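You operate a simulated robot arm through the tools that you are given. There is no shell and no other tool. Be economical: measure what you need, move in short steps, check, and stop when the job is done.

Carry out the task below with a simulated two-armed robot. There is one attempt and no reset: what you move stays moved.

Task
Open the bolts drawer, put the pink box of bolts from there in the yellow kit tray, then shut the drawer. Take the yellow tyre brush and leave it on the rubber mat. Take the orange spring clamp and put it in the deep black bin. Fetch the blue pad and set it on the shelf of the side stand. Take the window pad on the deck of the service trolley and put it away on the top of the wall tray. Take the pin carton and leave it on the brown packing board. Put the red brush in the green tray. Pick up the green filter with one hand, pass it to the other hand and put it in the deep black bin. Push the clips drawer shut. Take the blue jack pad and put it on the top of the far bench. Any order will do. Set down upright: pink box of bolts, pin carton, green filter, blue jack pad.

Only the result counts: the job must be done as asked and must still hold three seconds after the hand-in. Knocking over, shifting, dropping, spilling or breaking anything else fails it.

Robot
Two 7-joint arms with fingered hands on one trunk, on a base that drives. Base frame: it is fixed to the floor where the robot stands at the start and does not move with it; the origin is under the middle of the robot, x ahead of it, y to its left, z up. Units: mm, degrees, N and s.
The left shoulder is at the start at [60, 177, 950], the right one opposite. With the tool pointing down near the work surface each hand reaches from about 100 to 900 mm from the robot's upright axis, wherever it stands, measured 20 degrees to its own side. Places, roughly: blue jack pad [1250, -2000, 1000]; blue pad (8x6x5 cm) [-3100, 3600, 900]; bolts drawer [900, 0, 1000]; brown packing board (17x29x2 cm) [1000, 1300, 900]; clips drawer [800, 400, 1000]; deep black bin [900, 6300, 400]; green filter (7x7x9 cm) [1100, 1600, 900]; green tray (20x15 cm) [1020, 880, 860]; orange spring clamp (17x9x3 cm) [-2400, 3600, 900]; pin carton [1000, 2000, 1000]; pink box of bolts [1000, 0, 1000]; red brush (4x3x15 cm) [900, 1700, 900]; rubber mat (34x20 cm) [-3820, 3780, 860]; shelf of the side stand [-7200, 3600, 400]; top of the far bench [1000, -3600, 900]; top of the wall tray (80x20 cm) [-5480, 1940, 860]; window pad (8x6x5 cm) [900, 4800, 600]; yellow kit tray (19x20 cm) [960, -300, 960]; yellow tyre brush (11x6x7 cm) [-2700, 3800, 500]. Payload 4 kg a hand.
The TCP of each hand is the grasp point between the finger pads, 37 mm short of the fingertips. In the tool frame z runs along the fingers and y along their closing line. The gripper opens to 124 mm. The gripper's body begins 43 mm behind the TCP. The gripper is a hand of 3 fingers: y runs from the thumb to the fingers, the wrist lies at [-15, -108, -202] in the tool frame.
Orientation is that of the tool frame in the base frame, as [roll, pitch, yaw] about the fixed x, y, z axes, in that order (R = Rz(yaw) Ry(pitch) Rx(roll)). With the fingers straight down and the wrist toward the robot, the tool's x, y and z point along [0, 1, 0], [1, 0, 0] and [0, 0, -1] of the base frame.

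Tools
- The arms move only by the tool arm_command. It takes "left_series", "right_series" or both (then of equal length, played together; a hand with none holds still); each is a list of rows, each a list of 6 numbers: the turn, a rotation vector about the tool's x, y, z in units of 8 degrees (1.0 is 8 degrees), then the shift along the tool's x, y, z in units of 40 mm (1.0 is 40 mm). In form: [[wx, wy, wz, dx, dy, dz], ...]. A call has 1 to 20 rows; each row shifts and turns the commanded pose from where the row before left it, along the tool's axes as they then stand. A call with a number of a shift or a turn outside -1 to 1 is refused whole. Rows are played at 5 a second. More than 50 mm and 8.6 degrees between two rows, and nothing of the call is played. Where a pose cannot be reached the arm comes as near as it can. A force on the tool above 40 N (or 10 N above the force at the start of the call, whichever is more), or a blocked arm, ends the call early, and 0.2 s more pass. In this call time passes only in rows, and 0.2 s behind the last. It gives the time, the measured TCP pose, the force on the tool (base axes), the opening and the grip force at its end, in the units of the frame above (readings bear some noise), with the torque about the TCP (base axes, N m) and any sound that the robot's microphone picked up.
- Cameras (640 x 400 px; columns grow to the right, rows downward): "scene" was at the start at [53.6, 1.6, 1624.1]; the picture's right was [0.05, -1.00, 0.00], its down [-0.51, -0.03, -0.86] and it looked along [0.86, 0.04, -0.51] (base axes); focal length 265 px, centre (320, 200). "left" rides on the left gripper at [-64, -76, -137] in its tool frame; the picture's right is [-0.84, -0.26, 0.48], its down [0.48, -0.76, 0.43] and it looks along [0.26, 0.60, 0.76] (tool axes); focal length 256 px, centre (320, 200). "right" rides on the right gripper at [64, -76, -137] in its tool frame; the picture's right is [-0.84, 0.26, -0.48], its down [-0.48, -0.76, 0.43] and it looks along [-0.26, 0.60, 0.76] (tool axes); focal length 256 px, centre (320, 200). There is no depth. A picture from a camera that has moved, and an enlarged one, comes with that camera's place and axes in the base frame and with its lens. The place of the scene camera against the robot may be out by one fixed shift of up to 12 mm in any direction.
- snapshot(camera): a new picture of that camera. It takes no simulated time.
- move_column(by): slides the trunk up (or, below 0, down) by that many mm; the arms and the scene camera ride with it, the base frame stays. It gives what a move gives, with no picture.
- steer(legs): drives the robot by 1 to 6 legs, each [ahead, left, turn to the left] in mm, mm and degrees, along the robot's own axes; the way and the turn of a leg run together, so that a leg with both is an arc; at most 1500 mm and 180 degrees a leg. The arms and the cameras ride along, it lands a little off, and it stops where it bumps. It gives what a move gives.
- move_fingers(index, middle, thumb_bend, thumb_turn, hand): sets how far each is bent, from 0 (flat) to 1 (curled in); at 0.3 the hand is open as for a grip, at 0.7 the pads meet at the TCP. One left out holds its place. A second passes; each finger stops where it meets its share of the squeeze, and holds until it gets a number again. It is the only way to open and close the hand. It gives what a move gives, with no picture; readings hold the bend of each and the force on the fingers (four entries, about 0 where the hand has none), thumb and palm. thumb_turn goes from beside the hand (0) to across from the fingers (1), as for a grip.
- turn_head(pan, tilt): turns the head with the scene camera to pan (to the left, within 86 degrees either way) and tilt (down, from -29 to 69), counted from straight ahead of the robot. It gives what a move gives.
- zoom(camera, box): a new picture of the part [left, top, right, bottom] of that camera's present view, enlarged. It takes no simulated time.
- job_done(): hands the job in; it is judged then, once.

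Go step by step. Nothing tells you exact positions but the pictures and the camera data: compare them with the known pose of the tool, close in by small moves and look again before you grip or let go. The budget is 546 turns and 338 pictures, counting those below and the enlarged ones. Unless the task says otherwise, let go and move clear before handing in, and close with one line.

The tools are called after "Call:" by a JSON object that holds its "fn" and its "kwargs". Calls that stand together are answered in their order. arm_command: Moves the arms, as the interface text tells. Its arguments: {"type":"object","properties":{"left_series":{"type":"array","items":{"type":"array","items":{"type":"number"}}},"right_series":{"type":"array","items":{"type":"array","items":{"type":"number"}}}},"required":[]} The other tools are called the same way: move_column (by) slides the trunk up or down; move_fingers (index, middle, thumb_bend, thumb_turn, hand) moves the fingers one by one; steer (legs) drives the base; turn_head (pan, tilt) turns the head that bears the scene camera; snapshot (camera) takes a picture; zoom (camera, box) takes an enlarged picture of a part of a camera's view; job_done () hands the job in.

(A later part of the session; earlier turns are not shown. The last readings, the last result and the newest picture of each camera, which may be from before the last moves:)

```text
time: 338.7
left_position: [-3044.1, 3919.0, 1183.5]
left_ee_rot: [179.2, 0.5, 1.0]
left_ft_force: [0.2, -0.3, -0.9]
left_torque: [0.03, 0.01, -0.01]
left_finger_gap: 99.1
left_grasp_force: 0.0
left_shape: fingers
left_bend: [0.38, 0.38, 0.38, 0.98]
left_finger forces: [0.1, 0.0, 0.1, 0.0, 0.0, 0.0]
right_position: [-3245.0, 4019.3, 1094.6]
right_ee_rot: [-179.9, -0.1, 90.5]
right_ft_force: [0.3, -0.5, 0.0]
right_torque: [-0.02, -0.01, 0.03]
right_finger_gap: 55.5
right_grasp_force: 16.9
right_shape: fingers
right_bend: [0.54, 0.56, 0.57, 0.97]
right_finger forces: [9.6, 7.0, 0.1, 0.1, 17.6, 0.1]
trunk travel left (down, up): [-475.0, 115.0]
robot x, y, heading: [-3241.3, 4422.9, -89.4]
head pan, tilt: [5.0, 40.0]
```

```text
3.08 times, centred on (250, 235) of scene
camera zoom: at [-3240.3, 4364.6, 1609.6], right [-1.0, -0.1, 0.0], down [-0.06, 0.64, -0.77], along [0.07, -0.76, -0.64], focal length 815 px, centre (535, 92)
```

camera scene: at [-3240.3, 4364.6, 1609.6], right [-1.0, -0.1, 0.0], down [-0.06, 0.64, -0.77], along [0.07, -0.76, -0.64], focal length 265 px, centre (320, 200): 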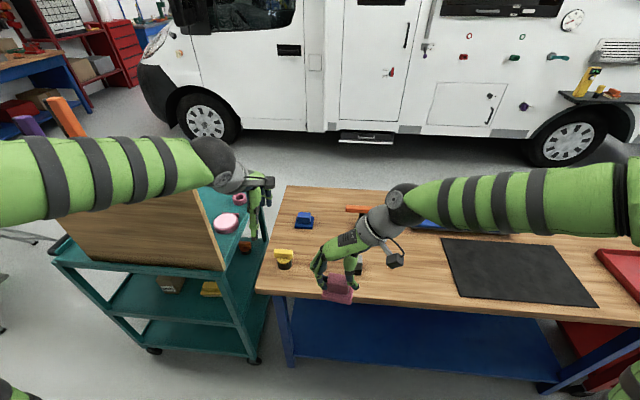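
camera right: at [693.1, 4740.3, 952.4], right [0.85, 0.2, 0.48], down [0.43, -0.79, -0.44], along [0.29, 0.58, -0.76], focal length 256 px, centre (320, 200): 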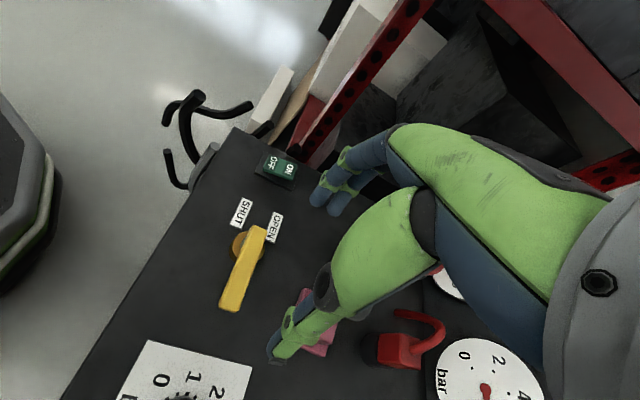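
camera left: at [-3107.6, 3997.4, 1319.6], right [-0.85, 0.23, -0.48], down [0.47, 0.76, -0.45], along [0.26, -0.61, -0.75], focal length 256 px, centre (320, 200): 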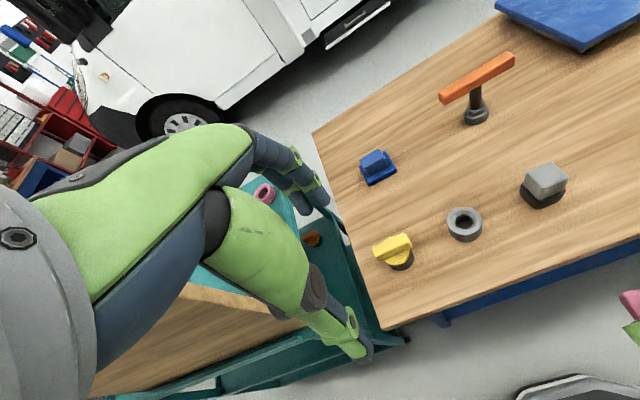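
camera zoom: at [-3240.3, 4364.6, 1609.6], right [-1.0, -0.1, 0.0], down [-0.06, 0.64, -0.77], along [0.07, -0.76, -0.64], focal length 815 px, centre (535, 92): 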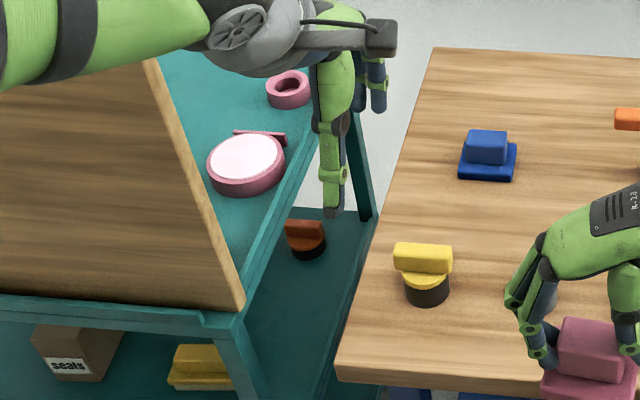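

Call:
{"fn": "move_fingers", "kwargs": {"hand": "left", "index": 0.35, "middle": 0.35, "thumb_bend": 0.35}}

Call:
{"fn": "arm_command", "kwargs": {"left_series": [[0.12, 0, 0, -0.19, 0.79, 0.48], [0, 0, 0, -0.19, 0.79, 0.48], [0, 0, 0, -0.19, 0.79, 0.48], [0, 0, 0, -0.19, 0.79, 0.48], [0, 0, 0, -0.19, 0.79, 0.48], [0, 0, 0, -0.19, 0.79, 0.48], [0, 0, 0, -0.19, 0.79, 0.48], [0, 0, 0, -0.19, 0.79, 0.48], [0, 0, 0, -0.19, 0.79, 0.48]]}}

Call:
{"fn": "snapshot", "kwargs": {"camera": "left"}}

Call:
{"fn": "zoom", "kwargs": {"camera": "scene", "box": [240, 160, 370, 260]}}

```text
time: 339.7
left_position: [-3043.6, 3920.4, 1183.9]
left_ee_rot: [179.2, 0.5, 1.0]
left_ft_force: [0.2, -0.8, -0.7]
left_torque: [-0.04, 0.0, 0.0]
left_finger_gap: 108.1
left_grasp_force: 0.1
left_shape: fingers
left_bend: [0.35, 0.35, 0.35, 0.98]
left_finger forces: [0.0, 0.0, 0.0, 0.1, 0.0, 0.1]
right_position: [-3245.5, 4019.7, 1094.1]
right_ee_rot: [-179.9, -0.2, 90.5]
right_ft_force: [0.8, 0.9, -1.9]
right_torque: [0.01, -0.05, 0.02]
right_finger_gap: 55.3
right_grasp_force: 17.1
right_shape: fingers
right_bend: [0.54, 0.56, 0.57, 0.97]
right_finger forces: [9.6, 7.1, 0.1, 0.1, 17.5, 0.1]
trunk travel left (down, up): [-475.0, 115.0]
robot x, y, heading: [-3241.2, 4424.3, -89.4]
head pan, tilt: [5.0, 40.0]
```

```text
time: 341.7
left_position: [-3107.5, 3632.2, 1013.3]
left_ee_rot: [180.0, 0.4, 1.0]
left_ft_force: [0.6, 0.1, 0.3]
left_torque: [0.0, 0.01, -0.01]
left_finger_gap: 108.1
left_grasp_force: 0.1
left_shape: fingers
left_bend: [0.35, 0.35, 0.35, 0.98]
left_finger forces: [0.1, 0.0, 0.0, 0.1, 0.1, 0.1]
right_position: [-3245.3, 4017.8, 1094.6]
right_ee_rot: [-179.9, -0.3, 90.4]
right_ft_force: [0.5, -0.6, -0.8]
right_torque: [0.04, 0.0, 0.0]
right_finger_gap: 55.1
right_grasp_force: 16.8
right_shape: fingers
right_bend: [0.54, 0.56, 0.57, 0.97]
right_finger forces: [9.4, 7.2, 0.0, 0.0, 17.6, 0.1]
trunk travel left (down, up): [-475.0, 115.0]
robot x, y, heading: [-3244.0, 4422.6, -89.6]
head pan, tilt: [5.0, 40.0]
```

```text
149 pictures are left
camera left: at [-3172.6, 3708.0, 1150.9], right [-0.85, 0.24, -0.48], down [0.47, 0.77, -0.44], along [0.26, -0.59, -0.76], focal length 256 px, centre (320, 200)
```

left: 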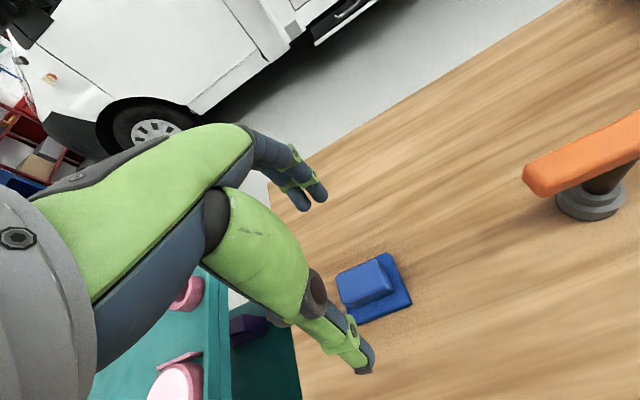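

```text
4.00 times, centred on (305, 210) of scene
camera zoom: at [-3240.5, 4363.5, 1609.6], right [-1.0, -0.1, 0.0], down [-0.06, 0.64, -0.77], along [0.07, -0.76, -0.64], focal length 1059 px, centre (380, 160)
```

zoom: 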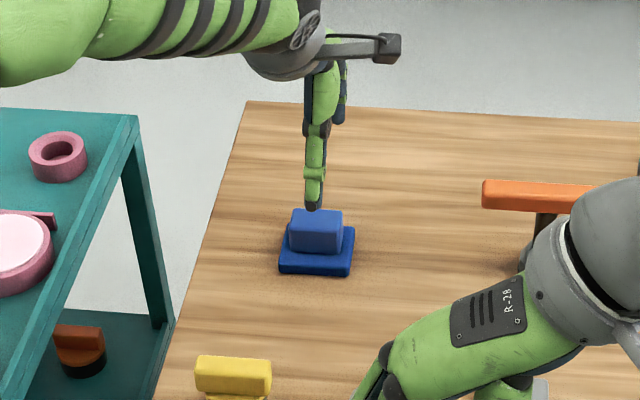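

Call:
{"fn": "arm_command", "kwargs": {"left_series": [[0, 0, 0, -0.01, -0.025, 0.74], [0, 0, 0, -0.01, -0.025, 0.74], [0, 0, 0, -0.01, -0.025, 0.7]]}}

Call:
{"fn": "move_fingers", "kwargs": {"hand": "left", "index": 0.66, "middle": 0.66, "thumb_bend": 0.66}}

Call:
{"fn": "arm_command", "kwargs": {"left_series": [[0, 0, 0, 0, 0, -0.4], [0, 0, 0, 0, 0, -0.6], [0, 0, 0, 0, 0, -0.6]]}}

Call:
{"fn": "zoom", "kwargs": {"camera": "scene", "box": [240, 160, 370, 260]}}

```text
time: 342.5
left_position: [-3110.7, 3633.3, 925.4]
left_ee_rot: [-179.9, 0.4, 1.0]
left_ft_force: [-0.6, -0.9, 0.2]
left_torque: [0.0, -0.04, 0.01]
left_finger_gap: 108.2
left_grasp_force: 0.1
left_shape: fingers
left_bend: [0.35, 0.35, 0.35, 0.98]
left_finger forces: [0.1, 0.0, 0.1, 0.1, 0.0, 0.0]
right_position: [-3245.3, 4017.8, 1093.8]
right_ee_rot: [-179.8, -0.4, 90.4]
right_ft_force: [-0.9, 0.0, -0.1]
right_torque: [-0.02, 0.05, 0.0]
right_finger_gap: 55.3
right_grasp_force: 16.9
right_shape: fingers
right_bend: [0.54, 0.56, 0.57, 0.97]
right_finger forces: [9.5, 7.1, 0.0, 0.1, 17.5, 0.0]
trunk travel left (down, up): [-475.0, 115.0]
robot x, y, heading: [-3242.0, 4420.0, -89.6]
head pan, tilt: [5.0, 40.0]
```

```text
time: 343.5
left_position: [-3110.4, 3635.9, 924.3]
left_ee_rot: [179.9, 0.5, 1.0]
left_ft_force: [-0.3, -0.8, 1.0]
left_torque: [-0.07, 0.02, -0.03]
left_finger_gap: 31.4
left_grasp_force: 11.2
left_shape: fingers
left_bend: [0.62, 0.62, 0.62, 0.97]
left_finger forces: [5.6, 5.4, 0.1, 0.0, 10.3, 0.0]
right_position: [-3245.1, 4018.9, 1095.3]
right_ee_rot: [-179.9, -0.2, 90.4]
right_ft_force: [0.0, 0.2, -1.4]
right_torque: [-0.03, 0.0, 0.01]
right_finger_gap: 55.3
right_grasp_force: 17.2
right_shape: fingers
right_bend: [0.54, 0.56, 0.57, 0.97]
right_finger forces: [9.5, 7.1, 0.0, 0.0, 17.6, 0.0]
trunk travel left (down, up): [-475.0, 115.0]
robot x, y, heading: [-3240.7, 4423.4, -89.5]
head pan, tilt: [5.0, 40.0]
```

```text
time: 344.3
left_position: [-3109.6, 3636.2, 989.6]
left_ee_rot: [-180.0, 0.5, 0.9]
left_ft_force: [0.3, 0.5, -0.5]
left_torque: [0.0, 0.01, -0.05]
left_finger_gap: 31.4
left_grasp_force: 10.5
left_shape: fingers
left_bend: [0.62, 0.62, 0.63, 0.97]
left_finger forces: [5.6, 4.9, 0.0, 0.0, 10.4, 0.0]
right_position: [-3246.1, 4018.6, 1094.0]
right_ee_rot: [-180.0, -0.1, 90.5]
right_ft_force: [-0.2, 0.7, -0.1]
right_torque: [-0.01, 0.01, 0.04]
right_finger_gap: 55.6
right_grasp_force: 17.4
right_shape: fingers
right_bend: [0.54, 0.56, 0.57, 0.97]
right_finger forces: [9.5, 7.2, 0.1, 0.1, 17.5, 0.1]
trunk travel left (down, up): [-475.0, 115.0]
robot x, y, heading: [-3242.4, 4422.0, -89.4]
head pan, tilt: [5.0, 40.0]
```

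```text
4.00 times, centred on (305, 210) of scene
camera zoom: at [-3240.4, 4364.7, 1609.6], right [-1.0, -0.1, 0.0], down [-0.06, 0.64, -0.77], along [0.07, -0.76, -0.64], focal length 1059 px, centre (380, 160)
```

zoom: 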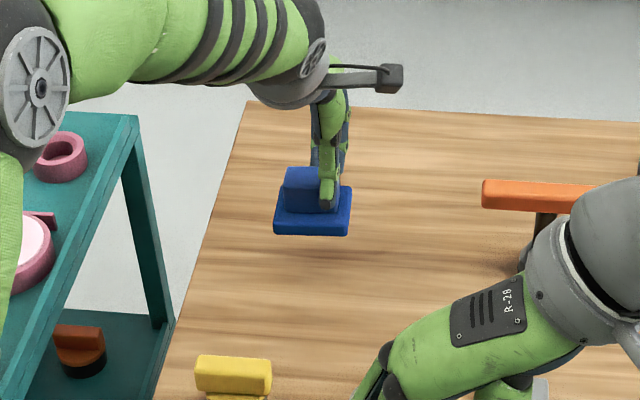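

Call:
{"fn": "move_fingers", "kwargs": {"hand": "left", "index": 0.7, "middle": 0.7, "thumb_bend": 0.7}}

Call:
{"fn": "arm_command", "kwargs": {"left_series": [[0, 0, 0, 0, 0, -0.9], [0, 0, 0, 0, 0, -0.9], [0, 0, 0, 0, -0.8, -0.5], [0, 0, 0, 0, -0.8, -0.5], [0, 0, 0, 0, -0.9, -0.3], [0, 0, 0, 0, -0.9, -0.3], [0, 0, 0, 0, -0.9, -0.3], [0, 0, 0, 0, -0.9, 0], [0, 0, 0, 0, -0.9, 0]]}}

Call:
{"fn": "steer", "kwargs": {"legs": [[-200, 0, 0], [0, -1400, 0], [0, -1400, 0], [0, -900, 0]]}}

Call:
{"fn": "turn_head", "kwargs": {"pan": -15, "tilt": 30}}

Call:
{"fn": "snapshot", "kwargs": {"camera": "scene"}}

```text
time: 345.3
left_position: [-3109.7, 3636.0, 989.5]
left_ee_rot: [-179.9, 0.5, 0.9]
left_ft_force: [0.2, 0.7, -0.6]
left_torque: [0.03, 0.0, -0.01]
left_finger_gap: 30.3
left_grasp_force: 18.8
left_shape: fingers
left_bend: [0.62, 0.63, 0.64, 0.96]
left_finger forces: [10.5, 8.6, 0.0, 0.1, 19.1, 0.0]
right_position: [-3244.8, 4019.4, 1094.4]
right_ee_rot: [-179.9, -0.2, 90.5]
right_ft_force: [-0.2, 0.4, -0.7]
right_torque: [0.0, 0.01, 0.02]
right_finger_gap: 55.5
right_grasp_force: 16.5
right_shape: fingers
right_bend: [0.54, 0.56, 0.57, 0.97]
right_finger forces: [9.5, 7.0, 0.1, 0.0, 17.6, 0.1]
trunk travel left (down, up): [-475.0, 115.0]
robot x, y, heading: [-3238.4, 4425.2, -89.8]
head pan, tilt: [5.0, 40.0]
```

```text
time: 347.3
left_position: [-3110.1, 3882.9, 1132.2]
left_ee_rot: [-180.0, 0.5, 1.1]
left_ft_force: [0.0, 0.5, -1.2]
left_torque: [-0.02, 0.02, 0.02]
left_finger_gap: 30.0
left_grasp_force: 18.8
left_shape: fingers
left_bend: [0.62, 0.63, 0.64, 0.96]
left_finger forces: [10.4, 8.7, 0.0, 0.1, 19.1, 0.0]
right_position: [-3245.4, 4019.1, 1094.0]
right_ee_rot: [-179.9, -0.2, 90.5]
right_ft_force: [-0.1, -0.4, -0.3]
right_torque: [-0.03, -0.01, 0.02]
right_finger_gap: 55.3
right_grasp_force: 17.3
right_shape: fingers
right_bend: [0.54, 0.57, 0.57, 0.97]
right_finger forces: [9.5, 7.1, 0.0, 0.0, 17.6, 0.1]
trunk travel left (down, up): [-475.0, 115.0]
robot x, y, heading: [-3237.0, 4421.4, -89.4]
head pan, tilt: [5.0, 40.0]
```

```text
time: 366.4
left_position: [-6850.5, 4214.2, 1133.4]
left_ee_rot: [-180.0, 0.5, -3.3]
left_ft_force: [-0.5, 0.1, -0.2]
left_torque: [0.0, 0.0, 0.0]
left_finger_gap: 30.4
left_grasp_force: 18.6
left_shape: fingers
left_bend: [0.62, 0.63, 0.64, 0.96]
left_finger forces: [10.5, 8.8, 0.0, 0.0, 19.1, 0.0]
right_position: [-6974.0, 4362.1, 1094.6]
right_ee_rot: [180.0, -0.2, 86.3]
right_ft_force: [-0.2, 0.4, 0.1]
right_torque: [-0.01, 0.03, -0.01]
right_finger_gap: 55.3
right_grasp_force: 17.1
right_shape: fingers
right_bend: [0.54, 0.57, 0.57, 0.97]
right_finger forces: [9.5, 7.1, 0.0, 0.0, 17.6, 0.0]
trunk travel left (down, up): [-475.0, 115.0]
robot x, y, heading: [-6944.1, 4765.2, -93.5]
head pan, tilt: [5.0, 40.0]
```

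```text
time: 367.2
left_position: [-6850.6, 4215.7, 1134.2]
left_ee_rot: [-180.0, 0.5, -3.2]
left_ft_force: [-0.6, 0.3, -1.0]
left_torque: [-0.03, -0.02, 0.0]
left_finger_gap: 30.2
left_grasp_force: 19.1
left_shape: fingers
left_bend: [0.62, 0.63, 0.64, 0.96]
left_finger forces: [10.5, 8.7, 0.0, 0.0, 19.1, 0.0]
right_position: [-6972.8, 4360.9, 1096.3]
right_ee_rot: [-180.0, -0.1, 86.3]
right_ft_force: [0.7, -0.1, -0.4]
right_torque: [-0.01, 0.02, 0.01]
right_finger_gap: 55.1
right_grasp_force: 17.2
right_shape: fingers
right_bend: [0.54, 0.57, 0.57, 0.97]
right_finger forces: [9.5, 7.2, 0.0, 0.0, 17.6, 0.1]
trunk travel left (down, up): [-475.0, 115.0]
robot x, y, heading: [-6941.4, 4765.8, -93.8]
head pan, tilt: [-15.0, 30.0]
```

```text
146 pictures are left
camera scene: at [-6973.8, 4704.5, 1624.9], right [-0.95, 0.32, 0.0], down [0.16, 0.47, -0.87], along [-0.28, -0.82, -0.5], focal length 265 px, centre (320, 200)
```

scene: 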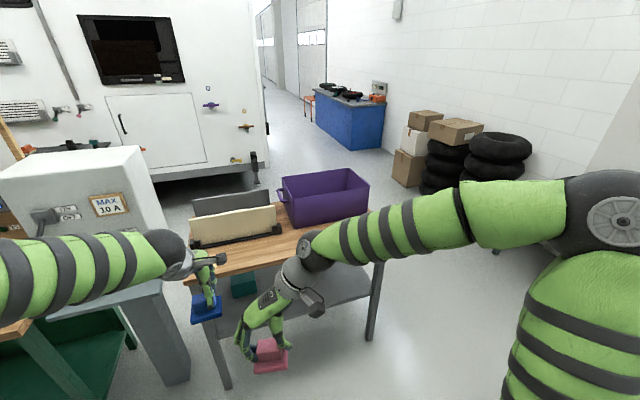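

The side stand spans x −7613 to −6722, with its front legs at y≈3840. I line up on it and lower the trunk to see its shelf.

Call:
{"fn": "steer", "kwargs": {"legs": [[0, 0, 3.8], [0, -430, 0], [250, 0, 0]]}}

Call:
{"fn": "move_column", "kwargs": {"by": -400}}

Call:
{"fn": "turn_head", "kwargs": {"pan": 0, "tilt": 35}}

Call:
{"fn": "snapshot", "kwargs": {"camera": "scene"}}

Call:
{"fn": "snapshot", "kwargs": {"camera": "left"}}

```text
time: 371.7
left_position: [-7244.5, 3972.6, 1133.7]
left_ee_rot: [-179.8, 0.4, 0.5]
left_ft_force: [0.0, -0.8, -0.3]
left_torque: [-0.02, 0.01, -0.04]
left_finger_gap: 30.3
left_grasp_force: 18.9
left_shape: fingers
left_bend: [0.62, 0.63, 0.64, 0.96]
left_finger forces: [10.5, 8.8, 0.0, 0.1, 19.1, 0.0]
right_position: [-7376.1, 4109.9, 1093.4]
right_ee_rot: [-179.9, -0.3, 90.0]
right_ft_force: [0.0, -0.8, -1.4]
right_torque: [0.02, 0.01, -0.02]
right_finger_gap: 55.4
right_grasp_force: 16.9
right_shape: fingers
right_bend: [0.54, 0.57, 0.57, 0.97]
right_finger forces: [9.4, 7.0, 0.1, 0.0, 17.6, 0.0]
trunk travel left (down, up): [-475.0, 115.0]
robot x, y, heading: [-7372.0, 4513.4, -89.9]
head pan, tilt: [-15.0, 30.0]
```

```text
time: 375.5
left_position: [-7244.7, 3973.4, 734.2]
left_ee_rot: [179.9, 0.6, 0.5]
left_ft_force: [0.2, -0.1, -0.4]
left_torque: [0.03, 0.02, 0.03]
left_finger_gap: 29.9
left_grasp_force: 18.9
left_shape: fingers
left_bend: [0.62, 0.63, 0.64, 0.96]
left_finger forces: [10.6, 8.8, 0.1, 0.0, 19.1, 0.0]
right_position: [-7376.1, 4111.3, 694.2]
right_ee_rot: [-179.9, -0.2, 89.9]
right_ft_force: [-0.4, -0.6, -0.1]
right_torque: [-0.03, -0.01, -0.03]
right_finger_gap: 55.1
right_grasp_force: 16.8
right_shape: fingers
right_bend: [0.54, 0.57, 0.57, 0.97]
right_finger forces: [9.5, 7.1, 0.1, 0.0, 17.6, 0.0]
trunk travel left (down, up): [-75.0, 515.0]
robot x, y, heading: [-7367.8, 4515.1, -90.2]
head pan, tilt: [-15.0, 30.0]
```

```text
time: 376.3
left_position: [-7244.7, 3973.6, 733.2]
left_ee_rot: [180.0, 0.5, 0.4]
left_ft_force: [0.5, -0.7, -0.5]
left_torque: [-0.01, 0.02, 0.01]
left_finger_gap: 30.5
left_grasp_force: 19.4
left_shape: fingers
left_bend: [0.62, 0.63, 0.64, 0.96]
left_finger forces: [10.5, 8.6, 0.0, 0.1, 19.2, 0.0]
right_position: [-7376.4, 4111.5, 694.6]
right_ee_rot: [-179.9, -0.2, 90.0]
right_ft_force: [0.0, 0.2, -1.0]
right_torque: [0.01, -0.02, 0.01]
right_finger_gap: 55.3
right_grasp_force: 17.0
right_shape: fingers
right_bend: [0.54, 0.57, 0.57, 0.97]
right_finger forces: [9.5, 7.1, 0.0, 0.0, 17.6, 0.1]
trunk travel left (down, up): [-75.0, 515.0]
robot x, y, heading: [-7370.0, 4517.7, -90.0]
head pan, tilt: [0.0, 35.0]
```

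```text
145 pictures are left
camera scene: at [-7375.4, 4453.7, 1217.2], right [-1.0, 0.0, 0.0], down [0.0, 0.57, -0.82], along [0.0, -0.82, -0.57], focal length 265 px, centre (320, 200)
```

scene: 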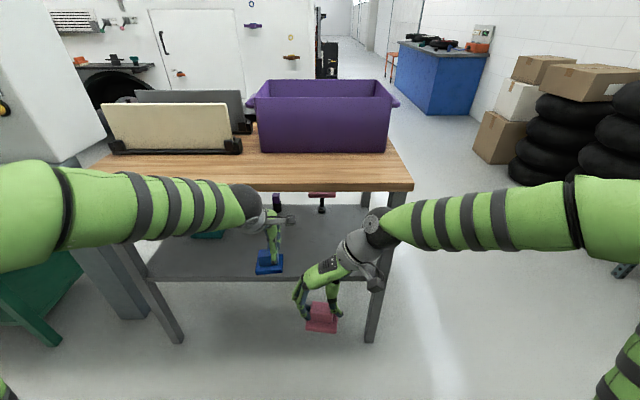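

```text
144 pictures are left
camera left: at [-7308.3, 4049.4, 871.3], right [-0.84, 0.25, -0.48], down [0.47, 0.76, -0.44], along [0.25, -0.59, -0.76], focal length 256 px, centre (320, 200)
```

left: 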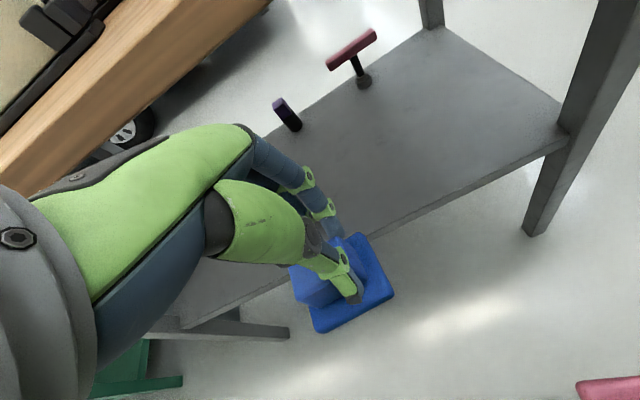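

The shelf (front edge y≈3810) has free space at the front centre. I move the right hand aside, lower the blue pad in front, then slide it in over the shelf.

Call:
{"fn": "arm_command", "kwargs": {"right_series": [[0, 0, 0, 0, -0.9, 0], [0, 0, 0, 0, -0.9, 0], [0, 0, 0, 0, -0.9, 0], [0, 0, 0, 0, 0, 0], [0, 0, 0, 0, 0, 0], [0, 0, 0, 0, 0, 0], [0, 0, 0, 0, 0, 0], [0, 0, 0, 0, 0, 0], [0, 0, 0, 0, 0, 0]], "left_series": [[0, 0, 0, 0, 0, 0], [0, 0, 0, 0, 0, 0], [0, 0, 0, 0, 0, 0], [0, 0, 0, 0, 0, 0.95], [0, 0, 0, 0, 0, 0.95], [0, 0, 0, 0, 0, 0.95], [0, 0, 0, 0, 0, 0.95], [0, 0, 0, 0, 0, 0.95], [0, 0, 0, 0, 0, 0.95]]}}

Call:
{"fn": "arm_command", "kwargs": {"left_series": [[0, 0, 0, 0, 0.95, 0], [0, 0, 0, 0, 0.95, 0], [0, 0, 0, 0, 0.95, 0], [0, 0, 0, 0, 0.95, 0]]}}

Call:
{"fn": "snapshot", "kwargs": {"camera": "left"}}

Call:
{"fn": "zoom", "kwargs": {"camera": "scene", "box": [180, 140, 400, 320]}}

```text
time: 378.3
left_position: [-7248.1, 3973.8, 506.2]
left_ee_rot: [180.0, 0.5, 0.6]
left_ft_force: [-0.3, 0.4, -1.5]
left_torque: [-0.02, 0.0, 0.0]
left_finger_gap: 30.0
left_grasp_force: 18.7
left_shape: fingers
left_bend: [0.62, 0.64, 0.64, 0.96]
left_finger forces: [10.3, 8.5, 0.0, 0.1, 18.6, 0.0]
right_position: [-7483.9, 4111.7, 694.7]
right_ee_rot: [-179.9, -0.1, 89.9]
right_ft_force: [0.2, -0.4, -0.1]
right_torque: [-0.03, 0.02, 0.0]
right_finger_gap: 55.5
right_grasp_force: 17.2
right_shape: fingers
right_bend: [0.54, 0.57, 0.57, 0.97]
right_finger forces: [9.6, 7.1, 0.1, 0.1, 17.7, 0.0]
trunk travel left (down, up): [-75.0, 515.0]
robot x, y, heading: [-7367.3, 4516.4, -89.7]
head pan, tilt: [0.0, 35.0]
```

```text
time: 379.3
left_position: [-7245.8, 3821.1, 505.1]
left_ee_rot: [-180.0, 0.5, 0.6]
left_ft_force: [0.6, -0.3, 1.0]
left_torque: [0.0, -0.03, -0.02]
left_finger_gap: 1.4
left_grasp_force: 0.0
left_shape: fingers
left_bend: [0.7, 0.7, 0.7, 0.97]
left_finger forces: [0.1, 0.0, 0.1, 0.1, 0.1, 0.1]
right_position: [-7484.2, 4111.3, 694.9]
right_ee_rot: [-179.9, -0.2, 90.0]
right_ft_force: [0.0, -0.1, -0.2]
right_torque: [-0.02, -0.01, -0.02]
right_finger_gap: 55.2
right_grasp_force: 16.6
right_shape: fingers
right_bend: [0.54, 0.57, 0.57, 0.97]
right_finger forces: [9.5, 7.1, 0.0, 0.1, 17.7, 0.1]
trunk travel left (down, up): [-75.0, 515.0]
robot x, y, heading: [-7367.3, 4512.9, -90.0]
head pan, tilt: [0.0, 35.0]
```

```text
143 pictures are left
camera left: at [-7309.2, 3896.3, 643.5], right [-0.84, 0.25, -0.48], down [0.47, 0.76, -0.44], along [0.25, -0.59, -0.76], focal length 256 px, centre (320, 200)
```

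left: 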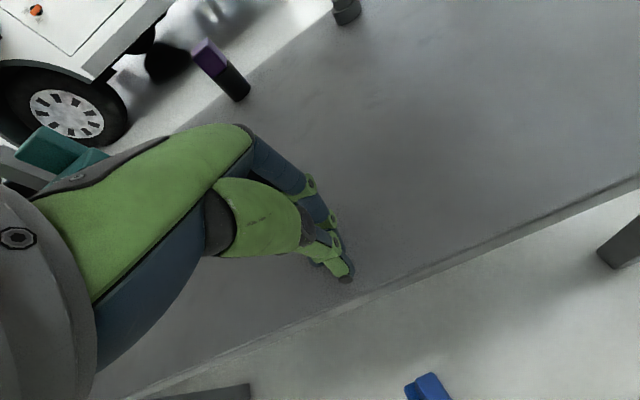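

```text
2.22 times, centred on (290, 230) of scene
camera zoom: at [-7375.4, 4454.0, 1217.1], right [-1.0, 0.0, 0.0], down [0.0, 0.57, -0.82], along [0.0, -0.82, -0.57], focal length 588 px, centre (387, 133)
```

zoom: 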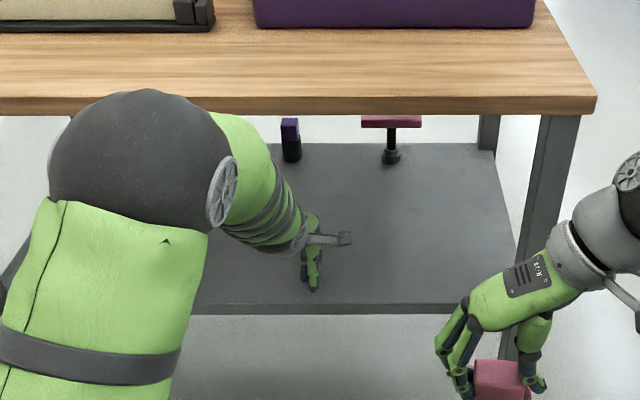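

The pad caught the shelf edge and slipped out: the shelf is higher than I took it to be. I back the hand out and find the pad on the floor.

Call:
{"fn": "arm_command", "kwargs": {"left_series": [[0, 0, 0, 0, -0.95, -0.2], [0, 0, 0, 0, -0.95, 0], [0, 0, 0, 0, -0.95, 0], [0, 0, 0, 0, -0.95, 0], [0, 0, 0, 0, -0.95, 0]]}}

Call:
{"fn": "turn_head", "kwargs": {"pan": 10, "tilt": 60}}

Call:
{"fn": "snapshot", "kwargs": {"camera": "scene"}}

Call:
{"fn": "snapshot", "kwargs": {"camera": "left"}}

```text
time: 380.5
left_position: [-7245.0, 4012.0, 513.1]
left_ee_rot: [-180.0, 0.5, 0.4]
left_ft_force: [0.2, 0.3, 0.0]
left_torque: [-0.03, 0.0, 0.0]
left_finger_gap: 1.2
left_grasp_force: 0.0
left_shape: fingers
left_bend: [0.7, 0.7, 0.7, 0.97]
left_finger forces: [0.0, 0.0, 0.0, 0.0, 0.1, 0.0]
right_position: [-7484.1, 4112.0, 695.2]
right_ee_rot: [-179.9, -0.3, 89.9]
right_ft_force: [0.1, 0.6, -0.8]
right_torque: [0.02, -0.03, -0.03]
right_finger_gap: 55.5
right_grasp_force: 17.4
right_shape: fingers
right_bend: [0.54, 0.57, 0.57, 0.97]
right_finger forces: [9.5, 7.1, 0.0, 0.0, 17.6, 0.0]
trunk travel left (down, up): [-75.0, 515.0]
robot x, y, heading: [-7367.7, 4514.0, -90.0]
head pan, tilt: [0.0, 35.0]
```

```text
time: 381.4
left_position: [-7245.7, 4011.8, 512.5]
left_ee_rot: [179.9, 0.5, 0.5]
left_ft_force: [1.2, 0.6, 0.1]
left_torque: [0.05, 0.03, 0.01]
left_finger_gap: 1.1
left_grasp_force: 0.0
left_shape: fingers
left_bend: [0.7, 0.7, 0.7, 0.97]
left_finger forces: [0.1, 0.1, 0.0, 0.0, 0.1, 0.1]
right_position: [-7484.8, 4111.8, 695.1]
right_ee_rot: [-180.0, -0.2, 90.0]
right_ft_force: [-0.3, -0.2, -1.4]
right_torque: [0.02, -0.02, 0.0]
right_finger_gap: 55.3
right_grasp_force: 17.8
right_shape: fingers
right_bend: [0.54, 0.57, 0.57, 0.97]
right_finger forces: [9.6, 7.1, 0.0, 0.1, 17.8, 0.0]
trunk travel left (down, up): [-75.0, 515.0]
robot x, y, heading: [-7366.5, 4518.1, -89.9]
head pan, tilt: [10.0, 60.0]
```

```text
141 pictures are left
camera scene: at [-7363.8, 4476.1, 1182.9], right [-0.98, -0.17, 0.0], down [-0.15, 0.85, -0.5], along [0.09, -0.49, -0.87], focal length 265 px, centre (320, 200)
```

scene: 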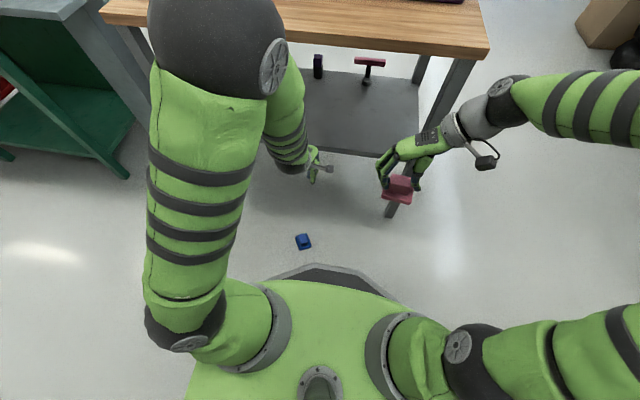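

```text
140 pictures are left
camera left: at [-7309.8, 4088.0, 650.2], right [-0.84, 0.25, -0.48], down [0.47, 0.76, -0.44], along [0.25, -0.59, -0.76], focal length 256 px, centre (320, 200)
```

left: 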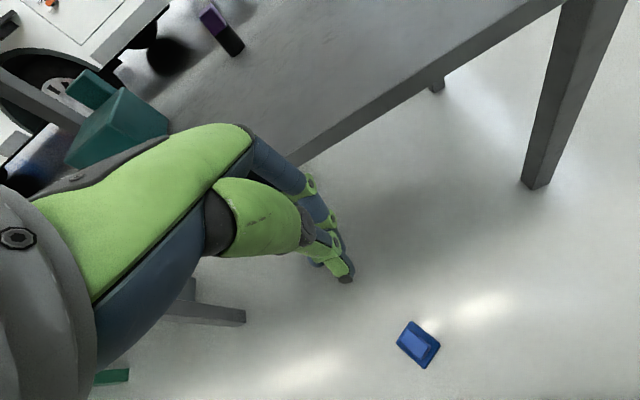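

Call:
{"fn": "zoom", "kwargs": {"camera": "left", "box": [370, 300, 470, 385]}}

Call:
{"fn": "zoom", "kwargs": {"camera": "scene", "box": [260, 200, 350, 270]}}

```text
4.71 times, centred on (420, 342) of left
camera zoom: at [-7309.8, 4088.0, 650.2], right [-0.84, 0.25, -0.48], down [0.47, 0.76, -0.44], along [0.25, -0.59, -0.76], focal length 1205 px, centre (-151, -471)
```

zoom: 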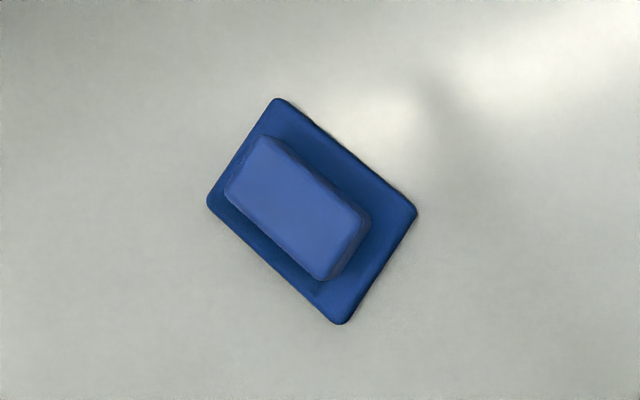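

```text
5.71 times, centred on (305, 235) of scene
camera zoom: at [-7363.8, 4476.1, 1182.9], right [-0.98, -0.17, 0.0], down [-0.15, 0.85, -0.5], along [0.09, -0.49, -0.87], focal length 1513 px, centre (406, 0)
```

zoom: 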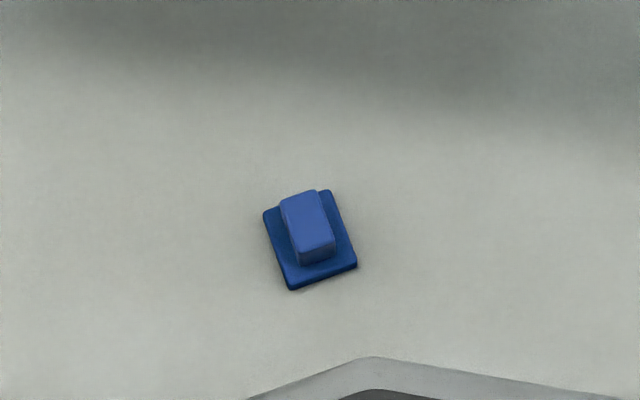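

The pad landed upright and intact at about [-7209, 4051] on the floor. I turn the left hand 22° to match it, back the base a little, lower the trunk and reach down.

Call:
{"fn": "move_fingers", "kwargs": {"hand": "left", "index": 0.35, "middle": 0.35, "thumb_bend": 0.35}}

Call:
{"fn": "steer", "kwargs": {"legs": [[-120, 0, 0]]}}

Call:
{"fn": "move_column", "kwargs": {"by": -70}}

Call:
{"fn": "arm_command", "kwargs": {"left_series": [[0, 0, -0.94, 0, 0, 0], [0, 0, -0.94, 0, 0, 0], [0, 0, -0.94, 0, 0, 0], [0, 0, 0, 0, 0.246, 0.8], [0, 0, 0, 0, 0.246, 0.8], [0, 0, 0, 0, 0.246, 0.8], [0, 0, 0, 0, 0.246, 0.8], [0, 0, 0, 0, 0.246, 0.8], [0, 0, 0, 0, 0.246, 0.8], [0, 0, 0, 0, 0.246, 0.8]]}}

Call:
{"fn": "snapshot", "kwargs": {"camera": "left"}}

Call:
{"fn": "snapshot", "kwargs": {"camera": "scene"}}

```text
time: 382.4
left_position: [-7245.6, 4011.6, 512.0]
left_ee_rot: [180.0, 0.5, 0.4]
left_ft_force: [-0.5, 0.4, -0.8]
left_torque: [-0.02, 0.0, -0.03]
left_finger_gap: 108.2
left_grasp_force: 0.2
left_shape: fingers
left_bend: [0.35, 0.35, 0.35, 0.97]
left_finger forces: [0.0, 0.0, 0.1, 0.1, 0.0, 0.0]
right_position: [-7484.6, 4111.1, 695.2]
right_ee_rot: [-179.9, -0.2, 90.0]
right_ft_force: [-0.4, -0.1, -0.1]
right_torque: [0.0, -0.02, 0.0]
right_finger_gap: 55.6
right_grasp_force: 17.2
right_shape: fingers
right_bend: [0.54, 0.57, 0.57, 0.97]
right_finger forces: [9.6, 7.1, 0.0, 0.0, 17.8, 0.1]
trunk travel left (down, up): [-75.0, 515.0]
robot x, y, heading: [-7371.3, 4513.3, -90.1]
head pan, tilt: [10.0, 60.0]
```

```text
time: 383.6
left_position: [-7245.8, 4132.3, 512.3]
left_ee_rot: [179.9, 0.5, 0.4]
left_ft_force: [-0.1, 0.1, -1.4]
left_torque: [-0.03, 0.01, 0.01]
left_finger_gap: 108.4
left_grasp_force: 0.0
left_shape: fingers
left_bend: [0.35, 0.35, 0.35, 0.97]
left_finger forces: [0.0, 0.0, 0.0, 0.1, 0.0, 0.1]
right_position: [-7484.6, 4231.5, 694.6]
right_ee_rot: [-180.0, -0.2, 89.8]
right_ft_force: [0.3, -0.2, 0.3]
right_torque: [0.02, -0.01, 0.01]
right_finger_gap: 55.3
right_grasp_force: 17.0
right_shape: fingers
right_bend: [0.54, 0.57, 0.57, 0.97]
right_finger forces: [9.4, 7.0, 0.1, 0.0, 17.7, 0.1]
trunk travel left (down, up): [-75.0, 515.0]
robot x, y, heading: [-7369.1, 4634.3, -90.3]
head pan, tilt: [10.0, 60.0]
```

```text
time: 384.7
left_position: [-7245.5, 4132.9, 442.7]
left_ee_rot: [-180.0, 0.5, 0.3]
left_ft_force: [-0.6, -0.2, 0.0]
left_torque: [0.0, 0.0, -0.01]
left_finger_gap: 108.2
left_grasp_force: 0.1
left_shape: fingers
left_bend: [0.35, 0.35, 0.35, 0.97]
left_finger forces: [0.0, 0.1, 0.0, 0.0, 0.0, 0.0]
right_position: [-7484.3, 4231.4, 624.2]
right_ee_rot: [-179.8, -0.2, 89.9]
right_ft_force: [0.2, 0.5, 0.7]
right_torque: [0.02, 0.01, -0.02]
right_finger_gap: 55.2
right_grasp_force: 17.2
right_shape: fingers
right_bend: [0.54, 0.57, 0.57, 0.97]
right_finger forces: [9.5, 7.1, 0.0, 0.0, 17.7, 0.0]
trunk travel left (down, up): [-5.0, 585.0]
robot x, y, heading: [-7369.8, 4637.0, -90.0]
head pan, tilt: [10.0, 60.0]
```

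```text
time: 386.9
left_position: [-7220.7, 4069.8, 218.4]
left_ee_rot: [-179.9, 0.5, 23.0]
left_ft_force: [0.3, 0.7, -0.1]
left_torque: [0.0, -0.01, 0.0]
left_finger_gap: 108.4
left_grasp_force: 0.1
left_shape: fingers
left_bend: [0.35, 0.35, 0.35, 0.98]
left_finger forces: [0.0, 0.0, 0.2, 0.1, 0.1, 0.0]
right_position: [-7484.4, 4232.3, 625.2]
right_ee_rot: [-179.9, -0.2, 89.9]
right_ft_force: [-0.8, -0.8, -0.3]
right_torque: [-0.01, 0.01, -0.01]
right_finger_gap: 55.4
right_grasp_force: 16.8
right_shape: fingers
right_bend: [0.54, 0.57, 0.57, 0.97]
right_finger forces: [9.6, 7.1, 0.1, 0.0, 17.6, 0.0]
trunk travel left (down, up): [-5.0, 585.0]
robot x, y, heading: [-7368.7, 4630.7, -90.1]
head pan, tilt: [10.0, 60.0]
```

```text
137 pictures are left
camera left: at [-7308.5, 4114.3, 356.3], right [-0.88, -0.09, -0.48], down [0.15, 0.89, -0.44], along [0.46, -0.45, -0.76], focal length 256 px, centre (320, 200)
```

left: 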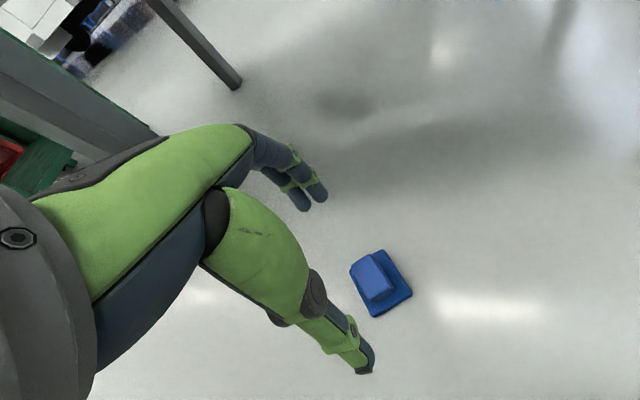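

```text
136 pictures are left
camera scene: at [-7363.7, 4596.7, 1112.9], right [-0.98, -0.17, 0.0], down [-0.15, 0.85, -0.5], along [0.09, -0.49, -0.87], focal length 265 px, centre (320, 200)
```

scene: 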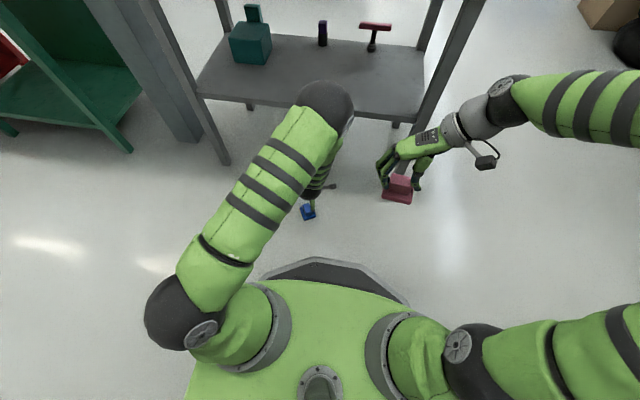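

The elbow is getting near the stand. I lift a bit, back the base by 200 mm and reach out further instead.

Call:
{"fn": "arm_command", "kwargs": {"left_series": [[0, 0, 0, 0, 0, -0.9], [0, 0, 0, 0, 0, -0.9]]}}

Call:
{"fn": "steer", "kwargs": {"legs": [[-210, 0, 0]]}}

Call:
{"fn": "arm_command", "kwargs": {"left_series": [[0, 0, 0, -0.3, 0.9, 0], [0, 0, 0, -0.37, 0.85, 0], [0, 0, 0, -0.37, 0.85, 0], [0, 0, 0, -0.37, 0.85, 0], [0, 0, 0, -0.37, 0.85, 0]]}}

Call:
{"fn": "snapshot", "kwargs": {"camera": "left"}}

Call:
{"fn": "snapshot", "kwargs": {"camera": "scene"}}

```text
time: 387.5
left_position: [-7221.5, 4069.8, 293.2]
left_ee_rot: [-179.7, 0.4, 23.0]
left_ft_force: [-0.1, -0.5, 0.3]
left_torque: [0.02, -0.02, 0.0]
left_finger_gap: 108.1
left_grasp_force: 0.1
left_shape: fingers
left_bend: [0.35, 0.35, 0.35, 0.98]
left_finger forces: [0.0, 0.0, 0.0, 0.0, 0.0, 0.0]
right_position: [-7484.5, 4230.3, 624.9]
right_ee_rot: [-179.8, -0.3, 89.9]
right_ft_force: [-0.1, 0.5, -0.7]
right_torque: [-0.04, -0.01, -0.02]
right_finger_gap: 55.7
right_grasp_force: 16.9
right_shape: fingers
right_bend: [0.54, 0.57, 0.57, 0.97]
right_finger forces: [9.5, 7.1, 0.1, 0.0, 17.6, 0.1]
trunk travel left (down, up): [-5.0, 585.0]
robot x, y, heading: [-7367.2, 4633.5, -90.3]
head pan, tilt: [10.0, 60.0]
```

```text
time: 389.1
left_position: [-7220.2, 4279.7, 292.6]
left_ee_rot: [-179.8, 0.4, 23.1]
left_ft_force: [0.5, -0.2, 0.0]
left_torque: [0.01, 0.05, -0.01]
left_finger_gap: 108.4
left_grasp_force: 0.1
left_shape: fingers
left_bend: [0.35, 0.35, 0.35, 0.98]
left_finger forces: [0.0, 0.1, 0.0, 0.0, 0.1, 0.1]
right_position: [-7483.6, 4441.0, 626.2]
right_ee_rot: [-179.9, -0.1, 90.1]
right_ft_force: [-0.2, 0.3, -0.1]
right_torque: [0.02, -0.01, 0.01]
right_finger_gap: 55.5
right_grasp_force: 17.2
right_shape: fingers
right_bend: [0.54, 0.57, 0.57, 0.97]
right_finger forces: [9.5, 7.1, 0.1, 0.0, 17.6, 0.0]
trunk travel left (down, up): [-5.0, 585.0]
robot x, y, heading: [-7369.5, 4846.0, -90.0]
head pan, tilt: [10.0, 60.0]
```

```text
time: 390.3
left_position: [-7219.6, 4090.9, 292.2]
left_ee_rot: [-179.8, 0.5, 23.1]
left_ft_force: [0.5, 0.3, 0.1]
left_torque: [-0.01, 0.0, 0.03]
left_finger_gap: 108.7
left_grasp_force: 0.0
left_shape: fingers
left_bend: [0.35, 0.35, 0.35, 0.98]
left_finger forces: [0.0, 0.1, 0.1, 0.0, 0.1, 0.0]
right_position: [-7483.6, 4442.8, 625.6]
right_ee_rot: [-179.9, -0.2, 90.1]
right_ft_force: [-0.5, 0.6, -0.1]
right_torque: [0.01, 0.0, -0.02]
right_finger_gap: 55.3
right_grasp_force: 17.1
right_shape: fingers
right_bend: [0.54, 0.57, 0.57, 0.97]
right_finger forces: [9.6, 7.1, 0.0, 0.0, 17.7, 0.0]
trunk travel left (down, up): [-5.0, 585.0]
robot x, y, heading: [-7366.8, 4847.1, -89.8]
head pan, tilt: [10.0, 60.0]
```

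```text
135 pictures are left
camera left: at [-7307.4, 4136.0, 428.9], right [-0.88, -0.09, -0.48], down [0.14, 0.89, -0.44], along [0.46, -0.45, -0.76], focal length 256 px, centre (320, 200)
```

left: 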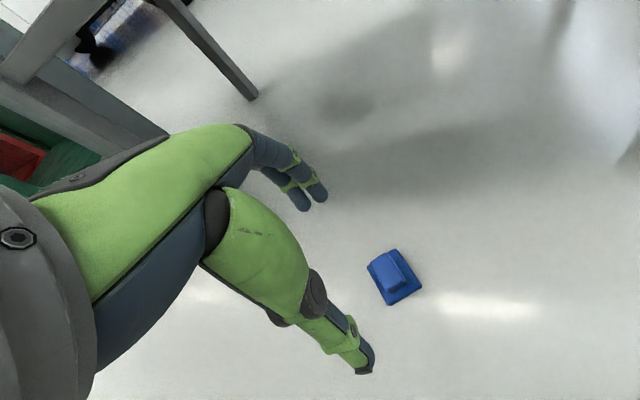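

```text
134 pictures are left
camera scene: at [-7363.6, 4807.3, 1112.9], right [-0.98, -0.17, 0.0], down [-0.15, 0.85, -0.5], along [0.09, -0.49, -0.87], focal length 265 px, centre (320, 200)
```

scene: 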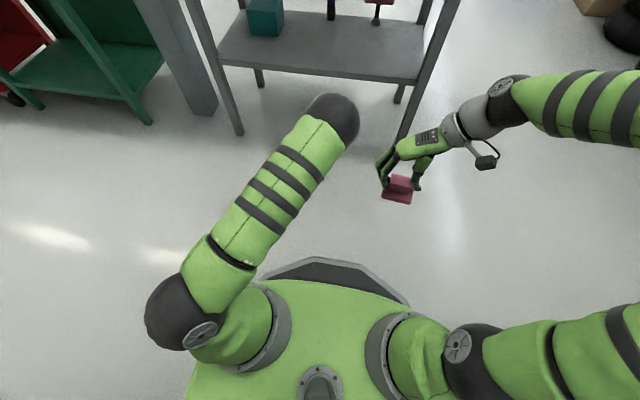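

Call:
{"fn": "arm_command", "kwargs": {"left_series": [[0, 0, 0, -0.038, 0.18, 0.9], [0, 0, 0, -0.038, 0.18, 0.9], [0, 0, 0, -0.038, 0.18, 0.9], [0, 0, 0, -0.038, 0.18, 0.9], [0, 0, 0, -0.038, 0.18, 0.9]]}}

Call:
{"fn": "snapshot", "kwargs": {"camera": "left"}}

```text
time: 391.5
left_position: [-7212.3, 4058.1, 110.3]
left_ee_rot: [-179.8, 0.4, 23.1]
left_ft_force: [0.1, -0.1, 0.0]
left_torque: [0.02, 0.02, 0.0]
left_finger_gap: 108.4
left_grasp_force: 0.0
left_shape: fingers
left_bend: [0.35, 0.35, 0.35, 0.98]
left_finger forces: [0.1, 0.0, 0.0, 0.0, 0.0, 0.0]
right_position: [-7484.2, 4442.1, 626.2]
right_ee_rot: [-179.9, -0.1, 90.2]
right_ft_force: [-0.4, 0.2, -0.8]
right_torque: [0.01, 0.04, -0.04]
right_finger_gap: 55.4
right_grasp_force: 16.9
right_shape: fingers
right_bend: [0.54, 0.57, 0.57, 0.97]
right_finger forces: [9.5, 7.0, 0.0, 0.0, 17.7, 0.0]
trunk travel left (down, up): [-5.0, 585.0]
robot x, y, heading: [-7371.6, 4848.7, -90.0]
head pan, tilt: [10.0, 60.0]
```

```text
133 pictures are left
camera left: at [-7300.4, 4104.1, 248.0], right [-0.88, -0.09, -0.48], down [0.14, 0.89, -0.44], along [0.46, -0.45, -0.76], focal length 256 px, centre (320, 200)
```

left: 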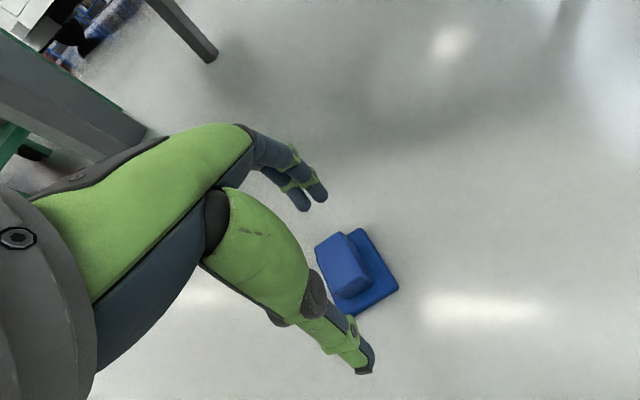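

Call:
{"fn": "arm_command", "kwargs": {"left_series": [[0, 0, 0, -0.06, 0.13, 0.6], [0, 0, 0, 0, 0, 0.5]]}}

Call:
{"fn": "move_fingers", "kwargs": {"hand": "left", "index": 0.66, "middle": 0.66, "thumb_bend": 0.66}}

Call:
{"fn": "snapshot", "kwargs": {"camera": "left"}}

```text
time: 392.1
left_position: [-7212.8, 4053.6, 68.5]
left_ee_rot: [-179.8, 0.4, 23.1]
left_ft_force: [-0.6, -1.1, -0.9]
left_torque: [0.02, -0.02, 0.0]
left_finger_gap: 108.5
left_grasp_force: 0.1
left_shape: fingers
left_bend: [0.35, 0.35, 0.35, 0.98]
left_finger forces: [0.1, 0.1, 0.1, 0.1, 0.1, 0.0]
right_position: [-7484.6, 4442.5, 625.1]
right_ee_rot: [-180.0, -0.3, 90.1]
right_ft_force: [0.0, 0.3, -1.2]
right_torque: [0.02, 0.02, 0.01]
right_finger_gap: 55.1
right_grasp_force: 17.2
right_shape: fingers
right_bend: [0.54, 0.57, 0.57, 0.97]
right_finger forces: [9.5, 7.1, 0.0, 0.0, 17.6, 0.0]
trunk travel left (down, up): [-5.0, 585.0]
robot x, y, heading: [-7367.3, 4846.4, -90.1]
head pan, tilt: [10.0, 60.0]
```

```text
time: 393.1
left_position: [-7213.6, 4055.1, 68.9]
left_ee_rot: [-179.9, 0.5, 22.9]
left_ft_force: [-2.6, 2.2, 11.4]
left_torque: [-0.27, -0.01, -0.12]
left_finger_gap: 32.0
left_grasp_force: 19.1
left_shape: fingers
left_bend: [0.64, 0.55, 0.6, 0.96]
left_finger forces: [3.6, 14.6, 0.1, 0.0, 20.8, 0.1]
right_position: [-7484.2, 4442.2, 625.9]
right_ee_rot: [-180.0, -0.2, 90.1]
right_ft_force: [-0.7, 1.1, -0.3]
right_torque: [-0.01, 0.01, 0.03]
right_finger_gap: 54.9
right_grasp_force: 17.5
right_shape: fingers
right_bend: [0.54, 0.57, 0.57, 0.97]
right_finger forces: [9.6, 7.1, 0.0, 0.0, 17.6, 0.0]
trunk travel left (down, up): [-5.0, 585.0]
robot x, y, heading: [-7366.5, 4841.2, -89.9]
head pan, tilt: [10.0, 60.0]
```

```text
132 pictures are left
camera left: at [-7301.7, 4099.3, 206.4], right [-0.88, -0.09, -0.47], down [0.14, 0.89, -0.44], along [0.46, -0.45, -0.76], focal length 256 px, centre (320, 200)
```

left: 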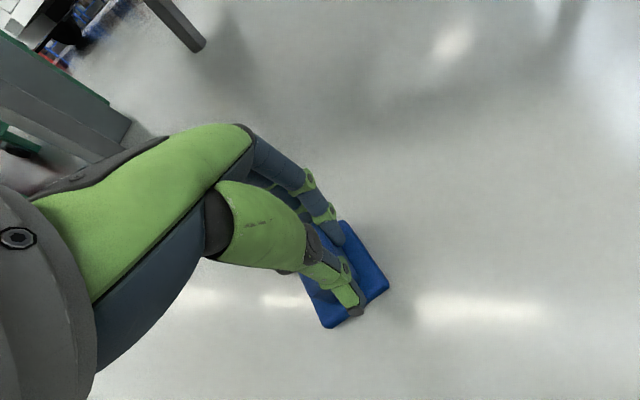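

Call:
{"fn": "move_fingers", "kwargs": {"hand": "left", "index": 0.72, "middle": 0.7, "thumb_bend": 0.7}}

Call:
{"fn": "arm_command", "kwargs": {"left_series": [[0, 0, 0, 0, 0, -0.3], [0, 0, 0, 0, 0, -0.5]]}}

Call:
{"fn": "zoom", "kwargs": {"camera": "left", "box": [240, 160, 440, 360]}}

Call:
{"fn": "zoom", "kwargs": {"camera": "scene", "box": [250, 80, 400, 240]}}

```text
time: 394.1
left_position: [-7213.7, 4053.6, 67.5]
left_ee_rot: [-179.9, 0.6, 23.1]
left_ft_force: [-7.7, 3.3, 14.0]
left_torque: [-0.23, 0.18, -0.18]
left_finger_gap: 27.0
left_grasp_force: 28.5
left_shape: fingers
left_bend: [0.65, 0.54, 0.61, 0.96]
left_finger forces: [12.6, 15.5, 0.0, 0.1, 29.3, 0.1]
right_position: [-7483.7, 4443.1, 627.1]
right_ee_rot: [180.0, -0.2, 90.0]
right_ft_force: [-0.1, -0.5, -0.7]
right_torque: [-0.02, -0.01, 0.01]
right_finger_gap: 55.4
right_grasp_force: 17.1
right_shape: fingers
right_bend: [0.54, 0.57, 0.57, 0.97]
right_finger forces: [9.5, 7.1, 0.0, 0.0, 17.7, 0.0]
trunk travel left (down, up): [-5.0, 585.0]
robot x, y, heading: [-7368.9, 4843.9, -90.1]
head pan, tilt: [10.0, 60.0]
```

```text
time: 394.7
left_position: [-7213.1, 4055.9, 97.6]
left_ee_rot: [-179.7, 0.4, 23.2]
left_ft_force: [0.6, 0.1, -0.4]
left_torque: [0.0, 0.0, 0.01]
left_finger_gap: 23.5
left_grasp_force: 24.5
left_shape: fingers
left_bend: [0.65, 0.54, 0.63, 0.96]
left_finger forces: [9.3, 16.5, 0.1, 0.0, 23.3, 0.1]
right_position: [-7483.9, 4441.4, 624.3]
right_ee_rot: [-179.9, -0.2, 90.0]
right_ft_force: [-0.7, 0.0, -0.6]
right_torque: [-0.01, 0.02, 0.0]
right_finger_gap: 55.2
right_grasp_force: 17.4
right_shape: fingers
right_bend: [0.54, 0.57, 0.57, 0.97]
right_finger forces: [9.6, 7.0, 0.0, 0.0, 17.7, 0.0]
trunk travel left (down, up): [-5.0, 585.0]
robot x, y, heading: [-7368.2, 4844.6, -89.8]
head pan, tilt: [10.0, 60.0]
```

```text
2.00 times, centred on (340, 260) of left
camera zoom: at [-7300.5, 4099.7, 236.4], right [-0.87, -0.09, -0.48], down [0.14, 0.89, -0.43], along [0.46, -0.45, -0.77], focal length 512 px, centre (280, 80)
```

zoom: 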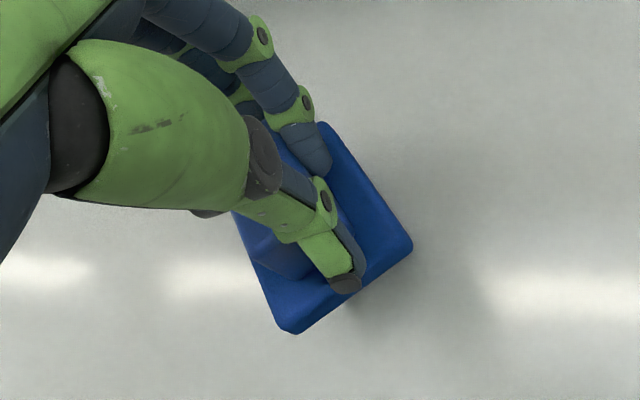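

```text
2.50 times, centred on (325, 160) of scene
camera zoom: at [-7363.4, 4806.9, 1112.7], right [-0.98, -0.17, 0.0], down [-0.15, 0.85, -0.5], along [0.09, -0.49, -0.87], focal length 662 px, centre (308, 300)
```

zoom: 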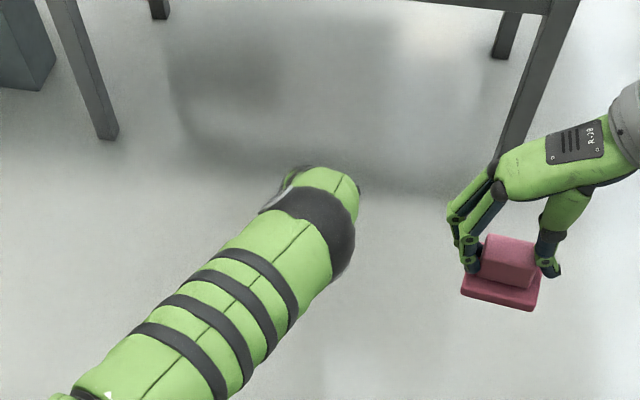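

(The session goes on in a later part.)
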